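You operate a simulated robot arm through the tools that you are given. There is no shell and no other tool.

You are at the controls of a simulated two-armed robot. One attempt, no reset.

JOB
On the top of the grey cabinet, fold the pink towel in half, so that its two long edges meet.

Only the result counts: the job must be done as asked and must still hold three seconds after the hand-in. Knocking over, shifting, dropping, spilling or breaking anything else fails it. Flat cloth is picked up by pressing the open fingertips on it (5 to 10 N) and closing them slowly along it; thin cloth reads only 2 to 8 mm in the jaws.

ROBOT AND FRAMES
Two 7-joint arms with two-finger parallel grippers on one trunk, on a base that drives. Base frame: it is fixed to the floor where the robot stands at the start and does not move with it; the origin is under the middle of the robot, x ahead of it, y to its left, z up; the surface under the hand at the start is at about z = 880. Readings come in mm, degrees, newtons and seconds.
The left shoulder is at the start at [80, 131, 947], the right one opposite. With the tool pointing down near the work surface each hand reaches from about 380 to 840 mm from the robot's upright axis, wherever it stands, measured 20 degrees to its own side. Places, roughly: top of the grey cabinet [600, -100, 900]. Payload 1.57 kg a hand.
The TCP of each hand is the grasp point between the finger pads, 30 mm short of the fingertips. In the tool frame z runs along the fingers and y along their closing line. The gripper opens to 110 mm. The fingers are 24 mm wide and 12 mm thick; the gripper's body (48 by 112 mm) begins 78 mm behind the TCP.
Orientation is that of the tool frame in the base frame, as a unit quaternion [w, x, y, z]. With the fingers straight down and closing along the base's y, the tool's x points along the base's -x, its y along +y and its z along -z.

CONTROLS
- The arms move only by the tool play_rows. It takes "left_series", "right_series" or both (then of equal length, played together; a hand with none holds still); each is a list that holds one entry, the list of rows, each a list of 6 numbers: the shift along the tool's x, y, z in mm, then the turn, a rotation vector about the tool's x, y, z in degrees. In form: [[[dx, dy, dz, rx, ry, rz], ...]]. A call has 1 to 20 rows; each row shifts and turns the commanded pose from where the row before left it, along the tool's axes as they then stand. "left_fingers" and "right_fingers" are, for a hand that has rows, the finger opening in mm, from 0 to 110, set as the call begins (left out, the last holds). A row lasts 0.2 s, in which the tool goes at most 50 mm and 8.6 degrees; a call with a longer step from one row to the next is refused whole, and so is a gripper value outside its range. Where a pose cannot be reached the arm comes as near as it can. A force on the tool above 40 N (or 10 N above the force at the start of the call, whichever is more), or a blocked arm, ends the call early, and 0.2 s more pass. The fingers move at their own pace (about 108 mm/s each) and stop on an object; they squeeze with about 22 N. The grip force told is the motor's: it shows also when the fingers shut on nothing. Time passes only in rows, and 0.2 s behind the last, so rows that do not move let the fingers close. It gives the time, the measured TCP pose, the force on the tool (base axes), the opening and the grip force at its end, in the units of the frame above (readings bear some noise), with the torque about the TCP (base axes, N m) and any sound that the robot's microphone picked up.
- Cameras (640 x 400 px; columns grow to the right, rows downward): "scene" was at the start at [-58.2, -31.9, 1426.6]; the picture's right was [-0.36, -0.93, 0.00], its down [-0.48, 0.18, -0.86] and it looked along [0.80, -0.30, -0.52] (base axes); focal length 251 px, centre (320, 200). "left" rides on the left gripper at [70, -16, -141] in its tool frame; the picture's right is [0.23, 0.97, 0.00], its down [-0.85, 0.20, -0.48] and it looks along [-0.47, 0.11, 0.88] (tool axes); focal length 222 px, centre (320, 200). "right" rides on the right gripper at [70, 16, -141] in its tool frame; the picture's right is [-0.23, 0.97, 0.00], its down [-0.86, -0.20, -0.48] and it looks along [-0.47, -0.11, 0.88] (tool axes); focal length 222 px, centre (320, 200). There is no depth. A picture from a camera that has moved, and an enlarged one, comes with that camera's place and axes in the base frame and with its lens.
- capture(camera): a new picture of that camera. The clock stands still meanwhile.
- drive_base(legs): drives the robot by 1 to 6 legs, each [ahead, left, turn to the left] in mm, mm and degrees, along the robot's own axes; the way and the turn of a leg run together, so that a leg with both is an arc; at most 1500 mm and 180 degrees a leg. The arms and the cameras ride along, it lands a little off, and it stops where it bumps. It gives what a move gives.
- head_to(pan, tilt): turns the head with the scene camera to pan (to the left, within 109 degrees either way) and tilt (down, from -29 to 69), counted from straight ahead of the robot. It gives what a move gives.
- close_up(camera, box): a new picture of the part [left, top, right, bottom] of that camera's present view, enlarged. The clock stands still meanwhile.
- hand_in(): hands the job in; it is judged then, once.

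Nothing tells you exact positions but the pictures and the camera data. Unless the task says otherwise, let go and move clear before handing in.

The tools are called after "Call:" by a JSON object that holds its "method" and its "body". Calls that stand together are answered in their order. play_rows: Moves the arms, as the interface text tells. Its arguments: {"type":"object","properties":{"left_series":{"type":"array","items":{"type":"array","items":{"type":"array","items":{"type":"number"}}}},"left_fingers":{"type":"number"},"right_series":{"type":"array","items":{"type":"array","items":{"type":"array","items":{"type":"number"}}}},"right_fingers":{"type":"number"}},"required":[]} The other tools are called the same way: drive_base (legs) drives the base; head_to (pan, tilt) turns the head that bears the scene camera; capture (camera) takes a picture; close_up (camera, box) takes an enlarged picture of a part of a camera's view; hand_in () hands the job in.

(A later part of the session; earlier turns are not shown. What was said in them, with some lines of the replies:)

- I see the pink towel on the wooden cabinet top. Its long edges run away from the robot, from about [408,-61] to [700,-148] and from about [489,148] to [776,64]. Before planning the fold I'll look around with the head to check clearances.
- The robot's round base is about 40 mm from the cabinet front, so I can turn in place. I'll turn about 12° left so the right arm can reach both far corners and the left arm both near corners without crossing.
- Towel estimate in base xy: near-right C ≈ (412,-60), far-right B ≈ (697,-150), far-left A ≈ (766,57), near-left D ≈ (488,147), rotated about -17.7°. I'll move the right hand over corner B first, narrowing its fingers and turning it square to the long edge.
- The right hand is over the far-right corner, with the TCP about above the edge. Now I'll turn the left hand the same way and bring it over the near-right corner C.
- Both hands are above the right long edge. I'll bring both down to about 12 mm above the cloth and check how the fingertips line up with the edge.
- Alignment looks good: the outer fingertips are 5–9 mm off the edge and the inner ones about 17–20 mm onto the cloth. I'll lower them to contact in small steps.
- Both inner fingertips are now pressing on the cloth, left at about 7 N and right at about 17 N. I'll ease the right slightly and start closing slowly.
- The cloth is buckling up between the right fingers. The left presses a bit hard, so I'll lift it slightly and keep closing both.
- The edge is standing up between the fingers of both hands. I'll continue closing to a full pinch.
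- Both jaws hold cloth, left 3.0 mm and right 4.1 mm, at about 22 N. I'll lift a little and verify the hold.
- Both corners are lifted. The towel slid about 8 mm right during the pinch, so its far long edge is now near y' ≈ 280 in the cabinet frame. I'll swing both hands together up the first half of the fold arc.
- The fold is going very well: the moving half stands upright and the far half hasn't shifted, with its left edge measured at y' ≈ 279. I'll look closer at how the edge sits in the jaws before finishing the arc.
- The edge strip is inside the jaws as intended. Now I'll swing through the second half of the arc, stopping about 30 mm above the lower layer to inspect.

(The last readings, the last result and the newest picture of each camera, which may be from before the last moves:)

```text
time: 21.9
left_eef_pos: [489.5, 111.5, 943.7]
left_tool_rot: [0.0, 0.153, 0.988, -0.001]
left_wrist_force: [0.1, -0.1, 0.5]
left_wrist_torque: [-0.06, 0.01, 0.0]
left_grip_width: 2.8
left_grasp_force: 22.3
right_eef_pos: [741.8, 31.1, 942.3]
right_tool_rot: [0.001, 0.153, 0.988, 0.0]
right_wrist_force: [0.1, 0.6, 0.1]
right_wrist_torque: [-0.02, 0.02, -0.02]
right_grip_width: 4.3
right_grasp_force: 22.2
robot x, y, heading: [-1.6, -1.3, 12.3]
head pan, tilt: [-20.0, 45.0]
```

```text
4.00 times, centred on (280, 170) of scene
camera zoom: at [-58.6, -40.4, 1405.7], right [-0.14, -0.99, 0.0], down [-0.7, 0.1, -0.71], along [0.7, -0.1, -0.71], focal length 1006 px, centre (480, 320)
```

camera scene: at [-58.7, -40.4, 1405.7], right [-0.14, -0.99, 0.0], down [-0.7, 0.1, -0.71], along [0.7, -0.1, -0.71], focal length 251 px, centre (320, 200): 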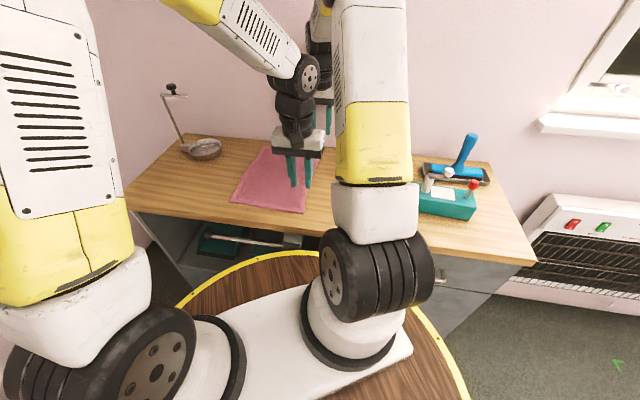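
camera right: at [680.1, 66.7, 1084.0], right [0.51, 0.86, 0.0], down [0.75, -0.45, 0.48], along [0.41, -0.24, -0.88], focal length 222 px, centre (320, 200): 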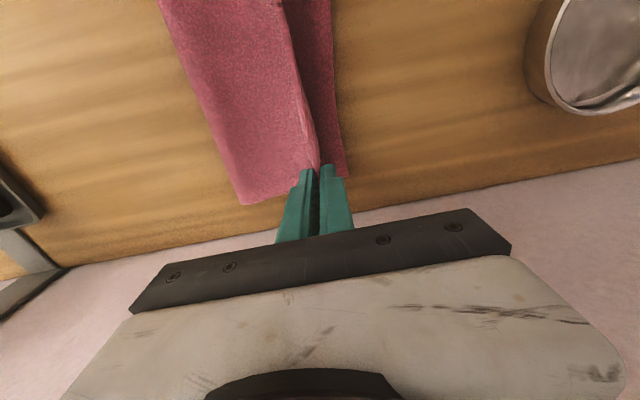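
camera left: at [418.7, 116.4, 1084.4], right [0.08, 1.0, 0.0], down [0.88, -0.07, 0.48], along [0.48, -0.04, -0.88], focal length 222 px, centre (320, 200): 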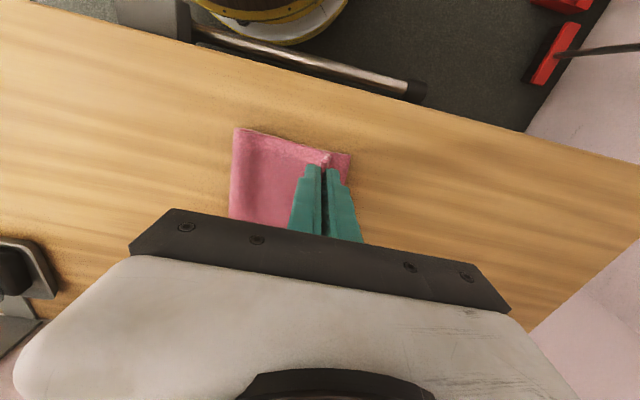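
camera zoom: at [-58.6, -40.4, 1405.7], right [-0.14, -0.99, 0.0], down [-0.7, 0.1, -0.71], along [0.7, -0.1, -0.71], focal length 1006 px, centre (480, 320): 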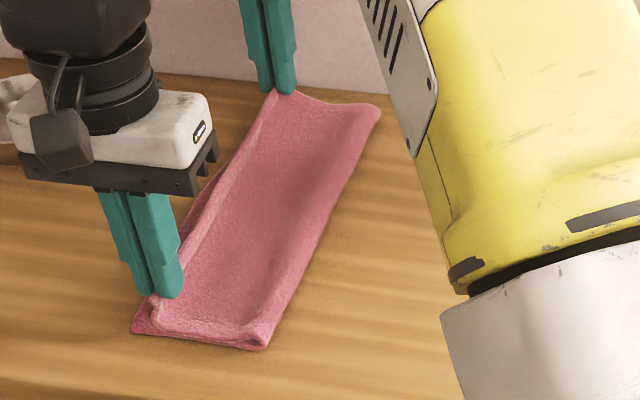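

The fold is nearly closed, with the lower-layer edge at y' ≈ 276–279 and the hands at y' ≈ 255. I'll lower to the lower layer while moving the last ~6 mm toward the edge.

Call:
{"method": "play_rows", "body": {"left_series": [[[0, 2, 7, 0, 0, 0], [0, 2, 7, 0, 0, 0], [0, 1, 5, 0, 0, 0], [0, 1, 4, 0, 0, 0], [0, 0, 0, 0, 0, 0]]], "right_series": [[[0, 2, 7, 0, 0, 0], [0, 2, 7, 0, 0, 0], [0, 1, 5, 0, 0, 0], [0, 1, 3, 0, 0, 0], [0, 0, 0, 0, 0, 0]]]}}

Call:
{"method": "close_up", "body": {"camera": "left", "box": [220, 100, 420, 225]}}

Call:
{"method": "close_up", "body": {"camera": "right", "box": [220, 80, 420, 205]}}

Call:
{"method": "close_up", "body": {"camera": "scene", "box": [200, 120, 360, 220]}}

```text
time: 23.1
left_eef_pos: [492.1, 116.2, 920.2]
left_tool_rot: [-0.001, 0.153, 0.988, 0.0]
left_wrist_force: [0.7, -1.2, 1.9]
left_wrist_torque: [-0.01, -0.07, 0.05]
left_grip_width: 2.7
left_grasp_force: 22.5
right_eef_pos: [743.0, 33.0, 920.9]
right_tool_rot: [0.0, 0.153, 0.988, 0.0]
right_wrist_force: [-0.8, 0.1, 0.4]
right_wrist_torque: [-0.01, 0.01, -0.03]
right_grip_width: 4.4
right_grasp_force: 22.1
robot x, y, heading: [-0.9, -0.9, 12.2]
head pan, tilt: [-20.0, 45.0]
```

```text
3.20 times, centred on (320, 162) of left
camera zoom: at [420.1, 121.5, 1061.1], right [0.08, 1.0, 0.0], down [0.88, -0.07, 0.48], along [0.48, -0.04, -0.88], focal length 711 px, centre (320, 320)
```

zoom: 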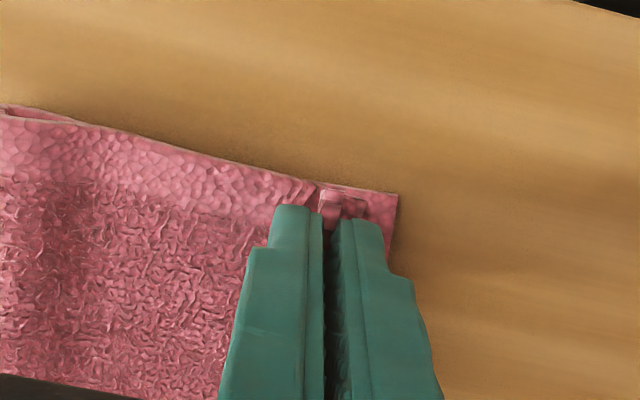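

```text
3.20 times, centred on (320, 142) of right
camera zoom: at [682.7, 71.3, 1061.0], right [0.51, 0.86, 0.0], down [0.75, -0.45, 0.48], along [0.41, -0.24, -0.88], focal length 711 px, centre (320, 384)
```

zoom: 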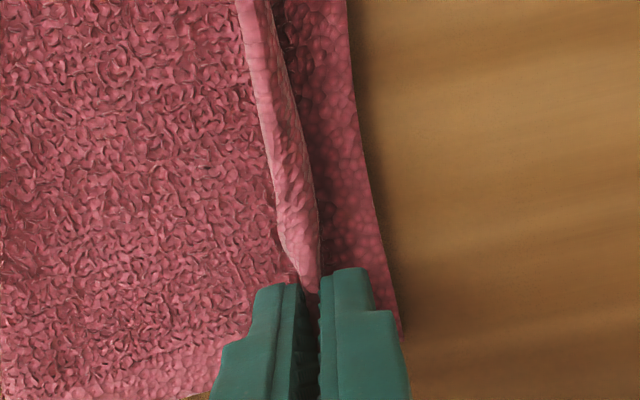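

```text
4.00 times, centred on (280, 170) of scene
camera zoom: at [-58.7, -40.4, 1405.7], right [-0.14, -0.99, 0.0], down [-0.7, 0.1, -0.71], along [0.7, -0.1, -0.71], focal length 1006 px, centre (480, 320)
```

zoom: 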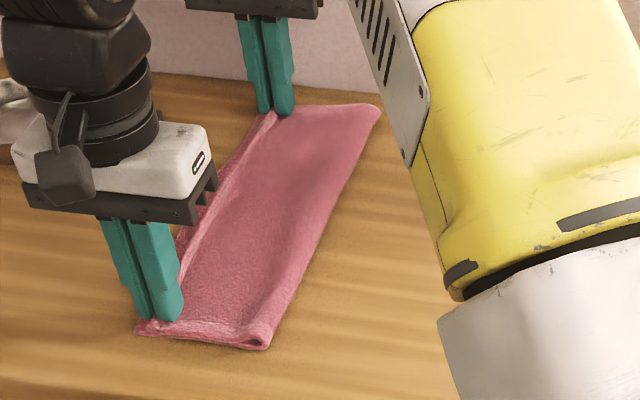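

The pinch sits about 17–20 mm inside the lower edge, which matches the strip length held in the jaws. I'll nudge the right hand 3 mm toward the edge, then open gently.

Call:
{"method": "play_rows", "body": {"left_series": [[[0, 1, 0, 0, 0, 0], [0, 0, 0, 0, 0, 0]]], "right_series": [[[0, 2, 0.5, 0, 0, 0], [0, 1, 0.5, 0, 0, 0]]]}}

Call:
{"method": "play_rows", "body": {"left_series": [[[0, 0, 0, 0, 0, 0], [0, 0, 0, 0, 0, 0]]], "right_series": [[[0, 0, 0, 0, 0, 0], [0, 0, 0, 0, 0, 0]]], "left_fingers": 12, "right_fingers": 12}}

Call:
{"method": "close_up", "body": {"camera": "left", "box": [220, 100, 420, 225]}}

Call:
{"method": "close_up", "body": {"camera": "right", "box": [220, 80, 420, 205]}}

```text
time: 23.7
left_eef_pos: [491.2, 117.4, 917.9]
left_tool_rot: [0.0, 0.153, 0.988, 0.001]
left_wrist_force: [0.0, -1.1, 2.7]
left_wrist_torque: [-0.05, -0.06, 0.01]
left_grip_width: 2.6
left_grasp_force: 21.2
right_eef_pos: [742.9, 38.5, 918.6]
right_tool_rot: [0.0, 0.153, 0.988, 0.0]
right_wrist_force: [-0.7, 0.4, 0.8]
right_wrist_torque: [-0.02, 0.0, -0.02]
right_grip_width: 4.2
right_grasp_force: 22.2
robot x, y, heading: [1.6, -0.8, 12.1]
head pan, tilt: [-20.0, 45.0]
```

```text
time: 24.3
left_eef_pos: [490.6, 118.2, 920.4]
left_tool_rot: [0.0, 0.154, 0.988, 0.0]
left_wrist_force: [0.0, 0.4, 0.8]
left_wrist_torque: [0.02, 0.04, -0.01]
left_grip_width: 12.0
left_grasp_force: 0.1
right_eef_pos: [744.6, 37.9, 918.7]
right_tool_rot: [0.0, 0.154, 0.988, 0.0]
right_wrist_force: [0.1, -1.0, 0.2]
right_wrist_torque: [-0.01, 0.0, 0.01]
right_grip_width: 11.7
right_grasp_force: 0.1
robot x, y, heading: [0.9, -1.2, 12.1]
head pan, tilt: [-20.0, 45.0]
```

```text
3.20 times, centred on (320, 162) of left
camera zoom: at [420.6, 122.5, 1060.7], right [0.08, 1.0, 0.0], down [0.88, -0.07, 0.48], along [0.48, -0.04, -0.88], focal length 711 px, centre (320, 320)
```

zoom: 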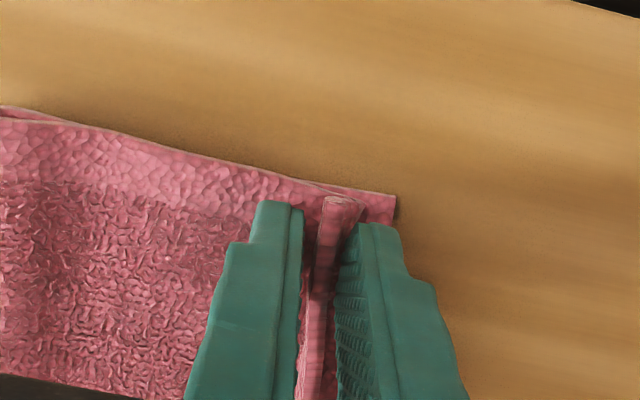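

```text
3.20 times, centred on (320, 142) of right
camera zoom: at [683.1, 74.7, 1060.4], right [0.51, 0.86, 0.0], down [0.75, -0.45, 0.48], along [0.41, -0.24, -0.88], focal length 711 px, centre (320, 384)
```

zoom: 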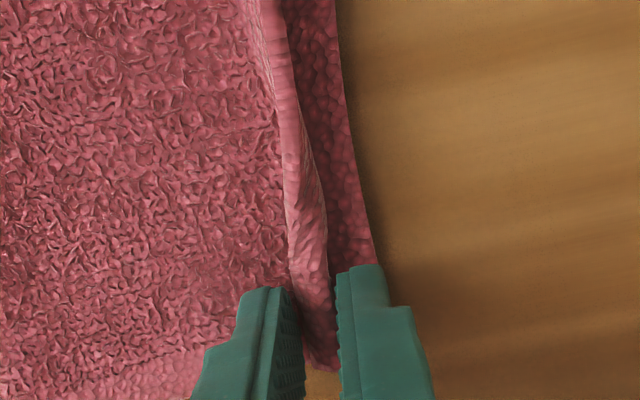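

Both are released, and the strip is leaning outward toward the lower edge as hoped. I'll lift a few mm, open wider so it can drop, then rise clear.

Call:
{"method": "play_rows", "body": {"left_series": [[[0, 0, -3, 0, 0, 0], [0, 0, -1, 0, 0, 0]]], "right_series": [[[0, 0, -3, 0, 0, 0], [0, 0, -1, 0, 0, 0]]], "left_fingers": 16, "right_fingers": 16}}

Call:
{"method": "play_rows", "body": {"left_series": [[[0, 0, -1, 0, 0, 0], [0, 0, -6, 0, 0, 0], [0, 0, -10, 0, 0, 0], [0, 0, -20, 0, 0, 0], [0, 0, -30, 0, 0, 0], [0, 0, 0, 0, 0, 0]]], "right_series": [[[0, 0, -1, 0, 0, 0], [0, 0, -6, 0, 0, 0], [0, 0, -10, 0, 0, 0], [0, 0, -20, 0, 0, 0], [0, 0, -30, 0, 0, 0], [0, 0, 0, 0, 0, 0]]], "left_fingers": 40, "right_fingers": 40}}

Call:
{"method": "capture", "body": {"camera": "left"}}

Call:
{"method": "capture", "body": {"camera": "right"}}

Call:
{"method": "close_up", "body": {"camera": "scene", "box": [200, 120, 360, 220]}}

```text
time: 24.9
left_eef_pos: [490.9, 117.5, 924.5]
left_tool_rot: [0.0, 0.154, 0.988, 0.0]
left_wrist_force: [0.3, 0.2, 0.0]
left_wrist_torque: [0.01, 0.01, 0.02]
left_grip_width: 16.2
left_grasp_force: 0.0
right_eef_pos: [743.2, 37.5, 924.5]
right_tool_rot: [0.0, 0.153, 0.988, 0.0]
right_wrist_force: [0.2, 0.0, -0.4]
right_wrist_torque: [-0.03, -0.03, -0.01]
right_grip_width: 15.9
right_grasp_force: 0.0
robot x, y, heading: [1.6, 1.5, 12.0]
head pan, tilt: [-20.0, 45.0]
```

```text
time: 26.3
left_eef_pos: [490.1, 116.1, 990.6]
left_tool_rot: [0.0, 0.153, 0.988, 0.0]
left_wrist_force: [-0.5, -0.7, 0.5]
left_wrist_torque: [0.06, 0.01, 0.05]
left_grip_width: 39.7
left_grasp_force: 0.0
right_eef_pos: [743.4, 37.6, 991.8]
right_tool_rot: [0.0, 0.153, 0.988, 0.0]
right_wrist_force: [0.1, 0.1, 0.5]
right_wrist_torque: [-0.03, 0.0, 0.01]
right_grip_width: 40.1
right_grasp_force: 0.1
robot x, y, heading: [4.9, -0.4, 12.2]
head pan, tilt: [-20.0, 45.0]
```

```text
taken
camera left: at [419.9, 121.0, 1132.2], right [0.08, 1.0, 0.0], down [0.88, -0.07, 0.48], along [0.48, -0.04, -0.88], focal length 222 px, centre (320, 200)
```

left: 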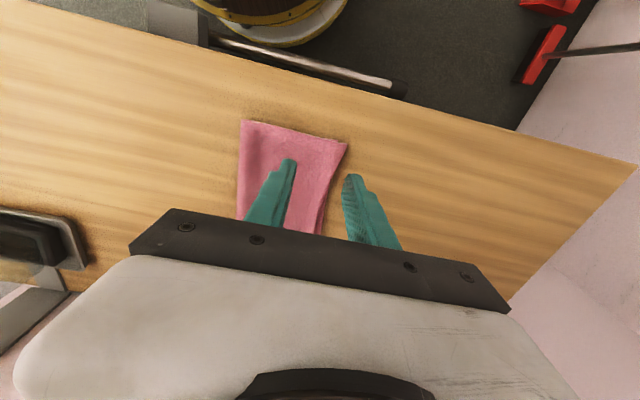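

```text
taken
camera right: at [681.9, 74.1, 1133.0], right [0.51, 0.86, 0.0], down [0.75, -0.45, 0.48], along [0.41, -0.24, -0.88], focal length 222 px, centre (320, 200)
```

right: 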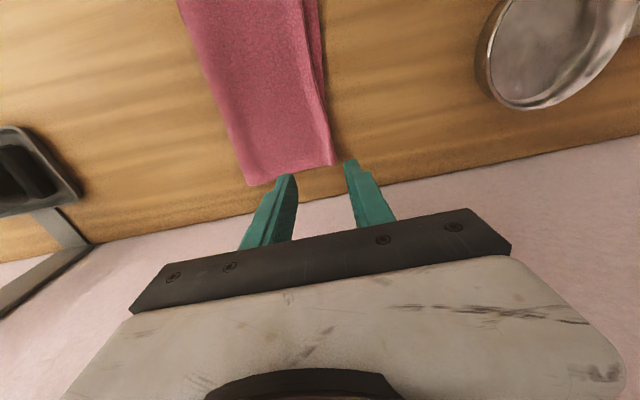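

```text
4.00 times, centred on (280, 170) of scene
camera zoom: at [-58.6, -40.3, 1405.7], right [-0.14, -0.99, 0.0], down [-0.7, 0.1, -0.71], along [0.7, -0.1, -0.71], focal length 1006 px, centre (480, 320)
```

zoom: 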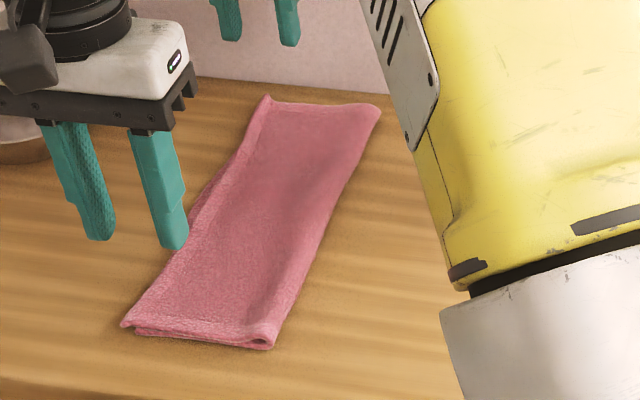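

The fold looks very good. I'll inspect the meeting edges closely.

Call:
{"method": "close_up", "body": {"camera": "left", "box": [230, 100, 390, 200]}}

Call:
{"method": "close_up", "body": {"camera": "right", "box": [220, 0, 380, 200]}}

Call:
{"method": "close_up", "body": {"camera": "scene", "box": [225, 140, 305, 210]}}

```text
4.00 times, centred on (310, 150) of left
camera zoom: at [419.9, 121.0, 1132.2], right [0.08, 1.0, 0.0], down [0.88, -0.07, 0.48], along [0.48, -0.04, -0.88], focal length 888 px, centre (360, 400)
```

zoom: 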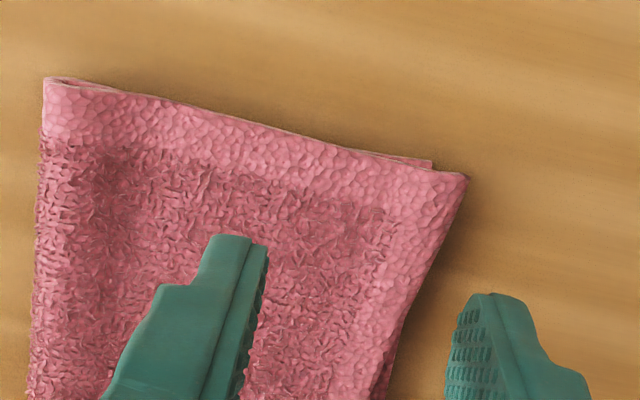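

```text
2.00 times, centred on (300, 100) of right
camera zoom: at [681.9, 74.1, 1133.0], right [0.51, 0.86, 0.0], down [0.75, -0.45, 0.48], along [0.41, -0.24, -0.88], focal length 444 px, centre (360, 400)
```

zoom: 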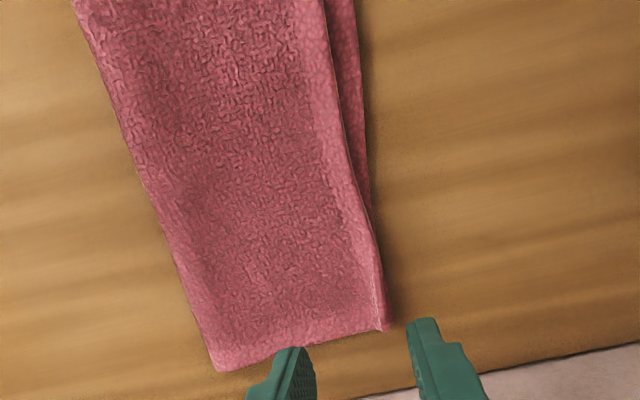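

```text
5.71 times, centred on (265, 175) of scene
camera zoom: at [-58.6, -40.3, 1405.7], right [-0.14, -0.99, 0.0], down [-0.7, 0.1, -0.71], along [0.7, -0.1, -0.71], focal length 1436 px, centre (634, 343)
```

zoom: 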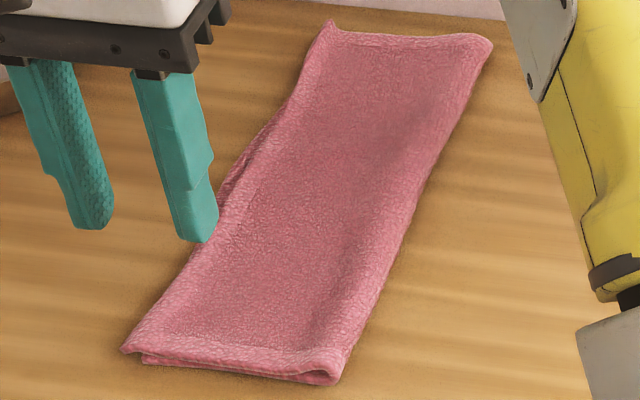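

The corners meet within about 10 mm, and mid-edge the top layer sits slightly inside the lower edge. I'll clear both arms upward and outward for an unobstructed view.

Call:
{"method": "play_rows", "body": {"left_series": [[[0, 5, -30, 0, 0, 0], [0, 10, -30, 0, 0, 0], [4, 35, -10, 0, 0, 0], [4, 40, -5, 0, 0, 0], [4, 40, 0, 0, 0, 0], [4, 40, 0, 0, 0, 0], [0, 0, 0, 0, 0, 0]]], "right_series": [[[0, 0, -35, 0, 0, 0], [0, 0, -35, 0, 0, 0], [10, -10, -30, 0, 0, 0], [30, -30, -10, 0, 0, 0], [30, -30, -5, 0, 0, 0], [30, -30, 0, 0, 0, 0], [0, 0, 0, 0, 0, 0]]]}}

Call:
{"method": "head_to", "body": {"pan": -5, "tilt": 50}}

Call:
{"method": "capture", "body": {"camera": "scene"}}

Call:
{"method": "capture", "body": {"camera": "right"}}

```text
time: 27.9
left_eef_pos: [525.3, 285.2, 1067.7]
left_tool_rot: [-0.001, 0.153, 0.988, 0.0]
left_wrist_force: [0.0, -0.4, -0.2]
left_wrist_torque: [0.02, -0.02, 0.01]
left_grip_width: 39.9
left_grasp_force: 0.0
right_eef_pos: [618.3, -27.3, 1106.2]
right_tool_rot: [0.0, 0.153, 0.988, 0.0]
right_wrist_force: [1.1, 0.0, -0.1]
right_wrist_torque: [0.02, -0.02, 0.02]
right_grip_width: 40.2
right_grasp_force: 0.1
robot x, y, heading: [-1.5, 1.1, 12.2]
head pan, tilt: [-20.0, 45.0]
```

```text
time: 28.7
left_eef_pos: [526.2, 283.7, 1067.0]
left_tool_rot: [0.0, 0.153, 0.988, 0.0]
left_wrist_force: [0.4, -0.4, -0.3]
left_wrist_torque: [-0.01, 0.0, 0.02]
left_grip_width: 40.2
left_grasp_force: 0.0
right_eef_pos: [617.4, -28.1, 1105.7]
right_tool_rot: [0.0, 0.153, 0.988, 0.0]
right_wrist_force: [-0.3, -0.3, 0.7]
right_wrist_torque: [-0.02, -0.01, -0.01]
right_grip_width: 39.8
right_grasp_force: 0.1
robot x, y, heading: [-3.5, -0.6, 12.0]
head pan, tilt: [-5.0, 50.0]
```

```text
taken
camera scene: at [-62.8, -19.7, 1398.8], right [0.12, -0.99, 0.0], down [-0.76, -0.09, -0.64], along [0.64, 0.08, -0.77], focal length 251 px, centre (320, 200)
```

scene: 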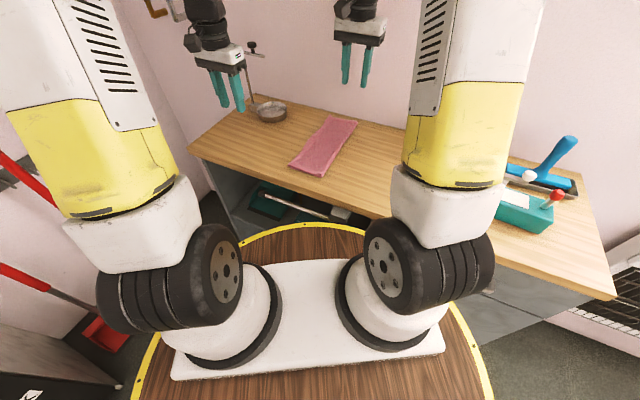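

```text
taken
camera right: at [556.9, 8.5, 1246.9], right [0.51, 0.86, 0.0], down [0.75, -0.45, 0.48], along [0.41, -0.24, -0.88], focal length 222 px, centre (320, 200)
```

right: 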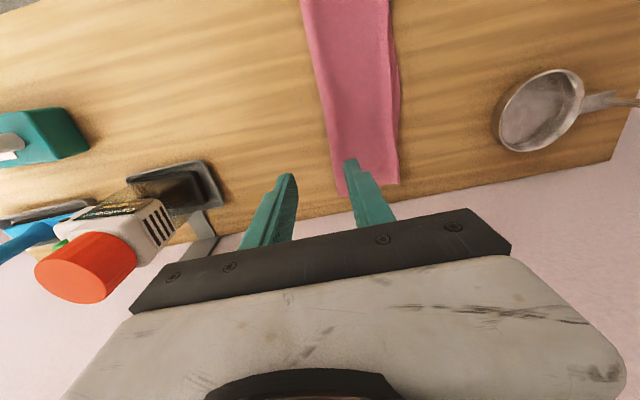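

Call:
{"method": "play_rows", "body": {"right_series": [[[40, 20, 0, 0, 0, 0], [40, 20, 0, 0, 0, 0], [40, 20, 0, 0, 0, 0], [0, 0, 0, 0, 0, 0]]]}}

Call:
{"method": "capture", "body": {"camera": "right"}}

Call:
{"method": "close_up", "body": {"camera": "scene", "box": [275, 105, 371, 185]}}

```text
time: 29.7
left_eef_pos: [526.1, 284.1, 1067.9]
left_tool_rot: [-0.001, 0.154, 0.988, 0.0]
left_wrist_force: [-0.3, 0.3, 0.1]
left_wrist_torque: [0.01, -0.02, -0.01]
left_grip_width: 40.0
left_grasp_force: 0.1
right_eef_pos: [522.3, 66.0, 1103.3]
right_tool_rot: [0.0, 0.153, 0.988, 0.0]
right_wrist_force: [-0.1, 0.1, -0.3]
right_wrist_torque: [-0.02, 0.01, 0.01]
right_grip_width: 39.7
right_grasp_force: 0.0
robot x, y, heading: [3.7, -1.6, 12.0]
head pan, tilt: [-5.0, 50.0]
```

```text
taken
camera right: at [460.8, 102.5, 1245.0], right [0.51, 0.86, 0.0], down [0.75, -0.45, 0.48], along [0.41, -0.24, -0.88], focal length 222 px, centre (320, 200)
```

right: 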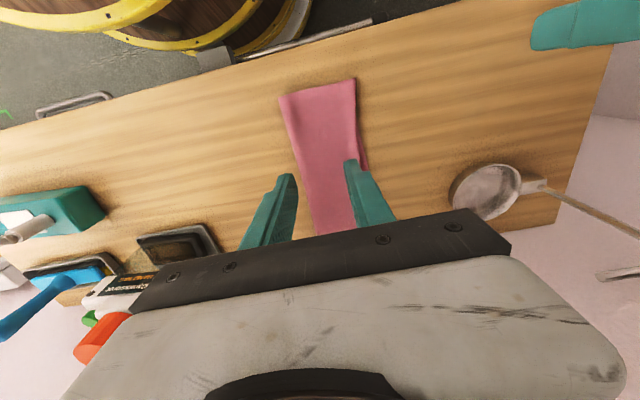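

```text
5.00 times, centred on (323, 145) of scene
camera zoom: at [-62.8, -19.7, 1398.8], right [0.12, -0.99, 0.0], down [-0.76, -0.09, -0.64], along [0.64, 0.08, -0.77], focal length 1257 px, centre (305, 475)
```

zoom: 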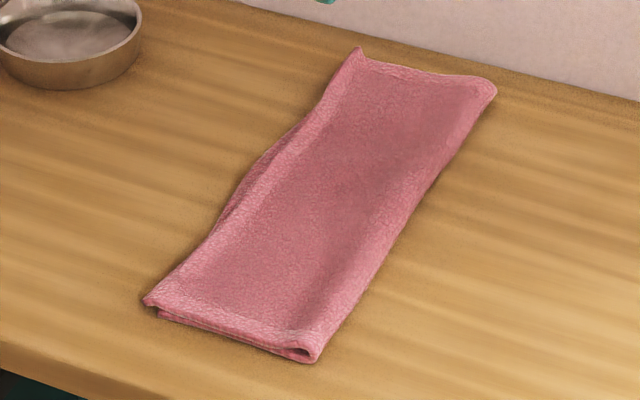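

Call:
{"method": "close_up", "body": {"camera": "right", "box": [270, 65, 398, 175]}}

Call:
{"method": "close_up", "body": {"camera": "scene", "box": [287, 110, 335, 170]}}

```text
3.64 times, centred on (334, 120) of right
camera zoom: at [460.8, 102.5, 1245.0], right [0.51, 0.86, 0.0], down [0.75, -0.45, 0.48], along [0.41, -0.24, -0.88], focal length 808 px, centre (269, 491)
```

zoom: 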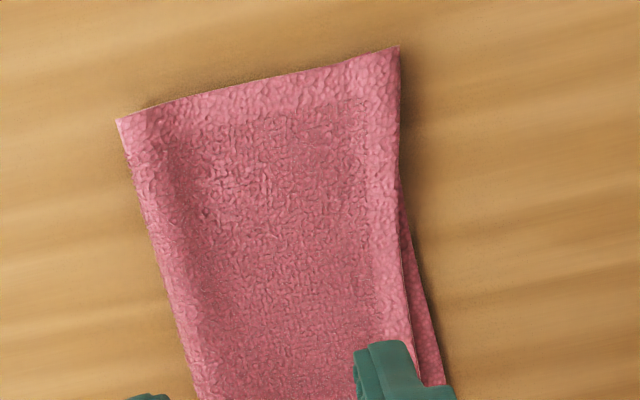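

```text
6.67 times, centred on (311, 140) of scene
camera zoom: at [-62.8, -19.7, 1398.8], right [0.12, -0.99, 0.0], down [-0.76, -0.09, -0.64], along [0.64, 0.08, -0.77], focal length 1676 px, centre (380, 600)
```

zoom: 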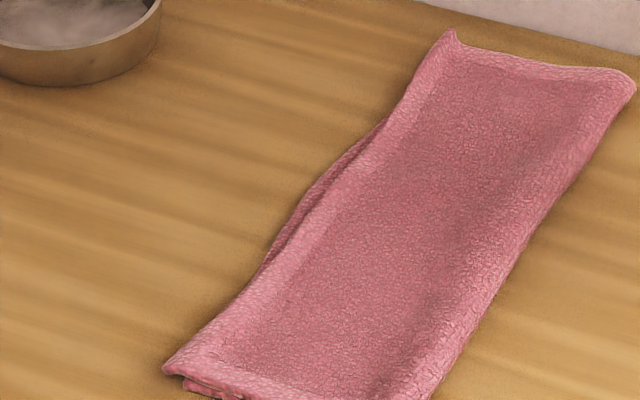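

The towel is folded in half along its length. The long edges meet to within about 10 mm along the edge, both hands are open and well above it, and nothing else has moved. Handing in.

Call:
{"method": "hand_in", "body": {}}

```text
The job is handed in.
```

I folded the pink towel in half lengthwise on the grey cabinet top, let go of it and handed the job in; no pass or fail result came back.

- **Edge match:** By my estimate from the pictures, the two long edges meet to within about 11 mm. At the near corner the top layer overhangs by about 10 mm, and in the middle of the edge it sits about 11 mm inside the lower layer.
- **Towel position:** The whole towel slid about 9 mm to the robot's right while the fingers closed on it, before the fold.
- **Surroundings:** In the last pictures the bowl, bottle and tools look undisturbed.
- **Arms:** Both hands were open and well above the cabinet top at the hand-in. The right hand was still above the towel, with its fingertips nearly 200 mm up.
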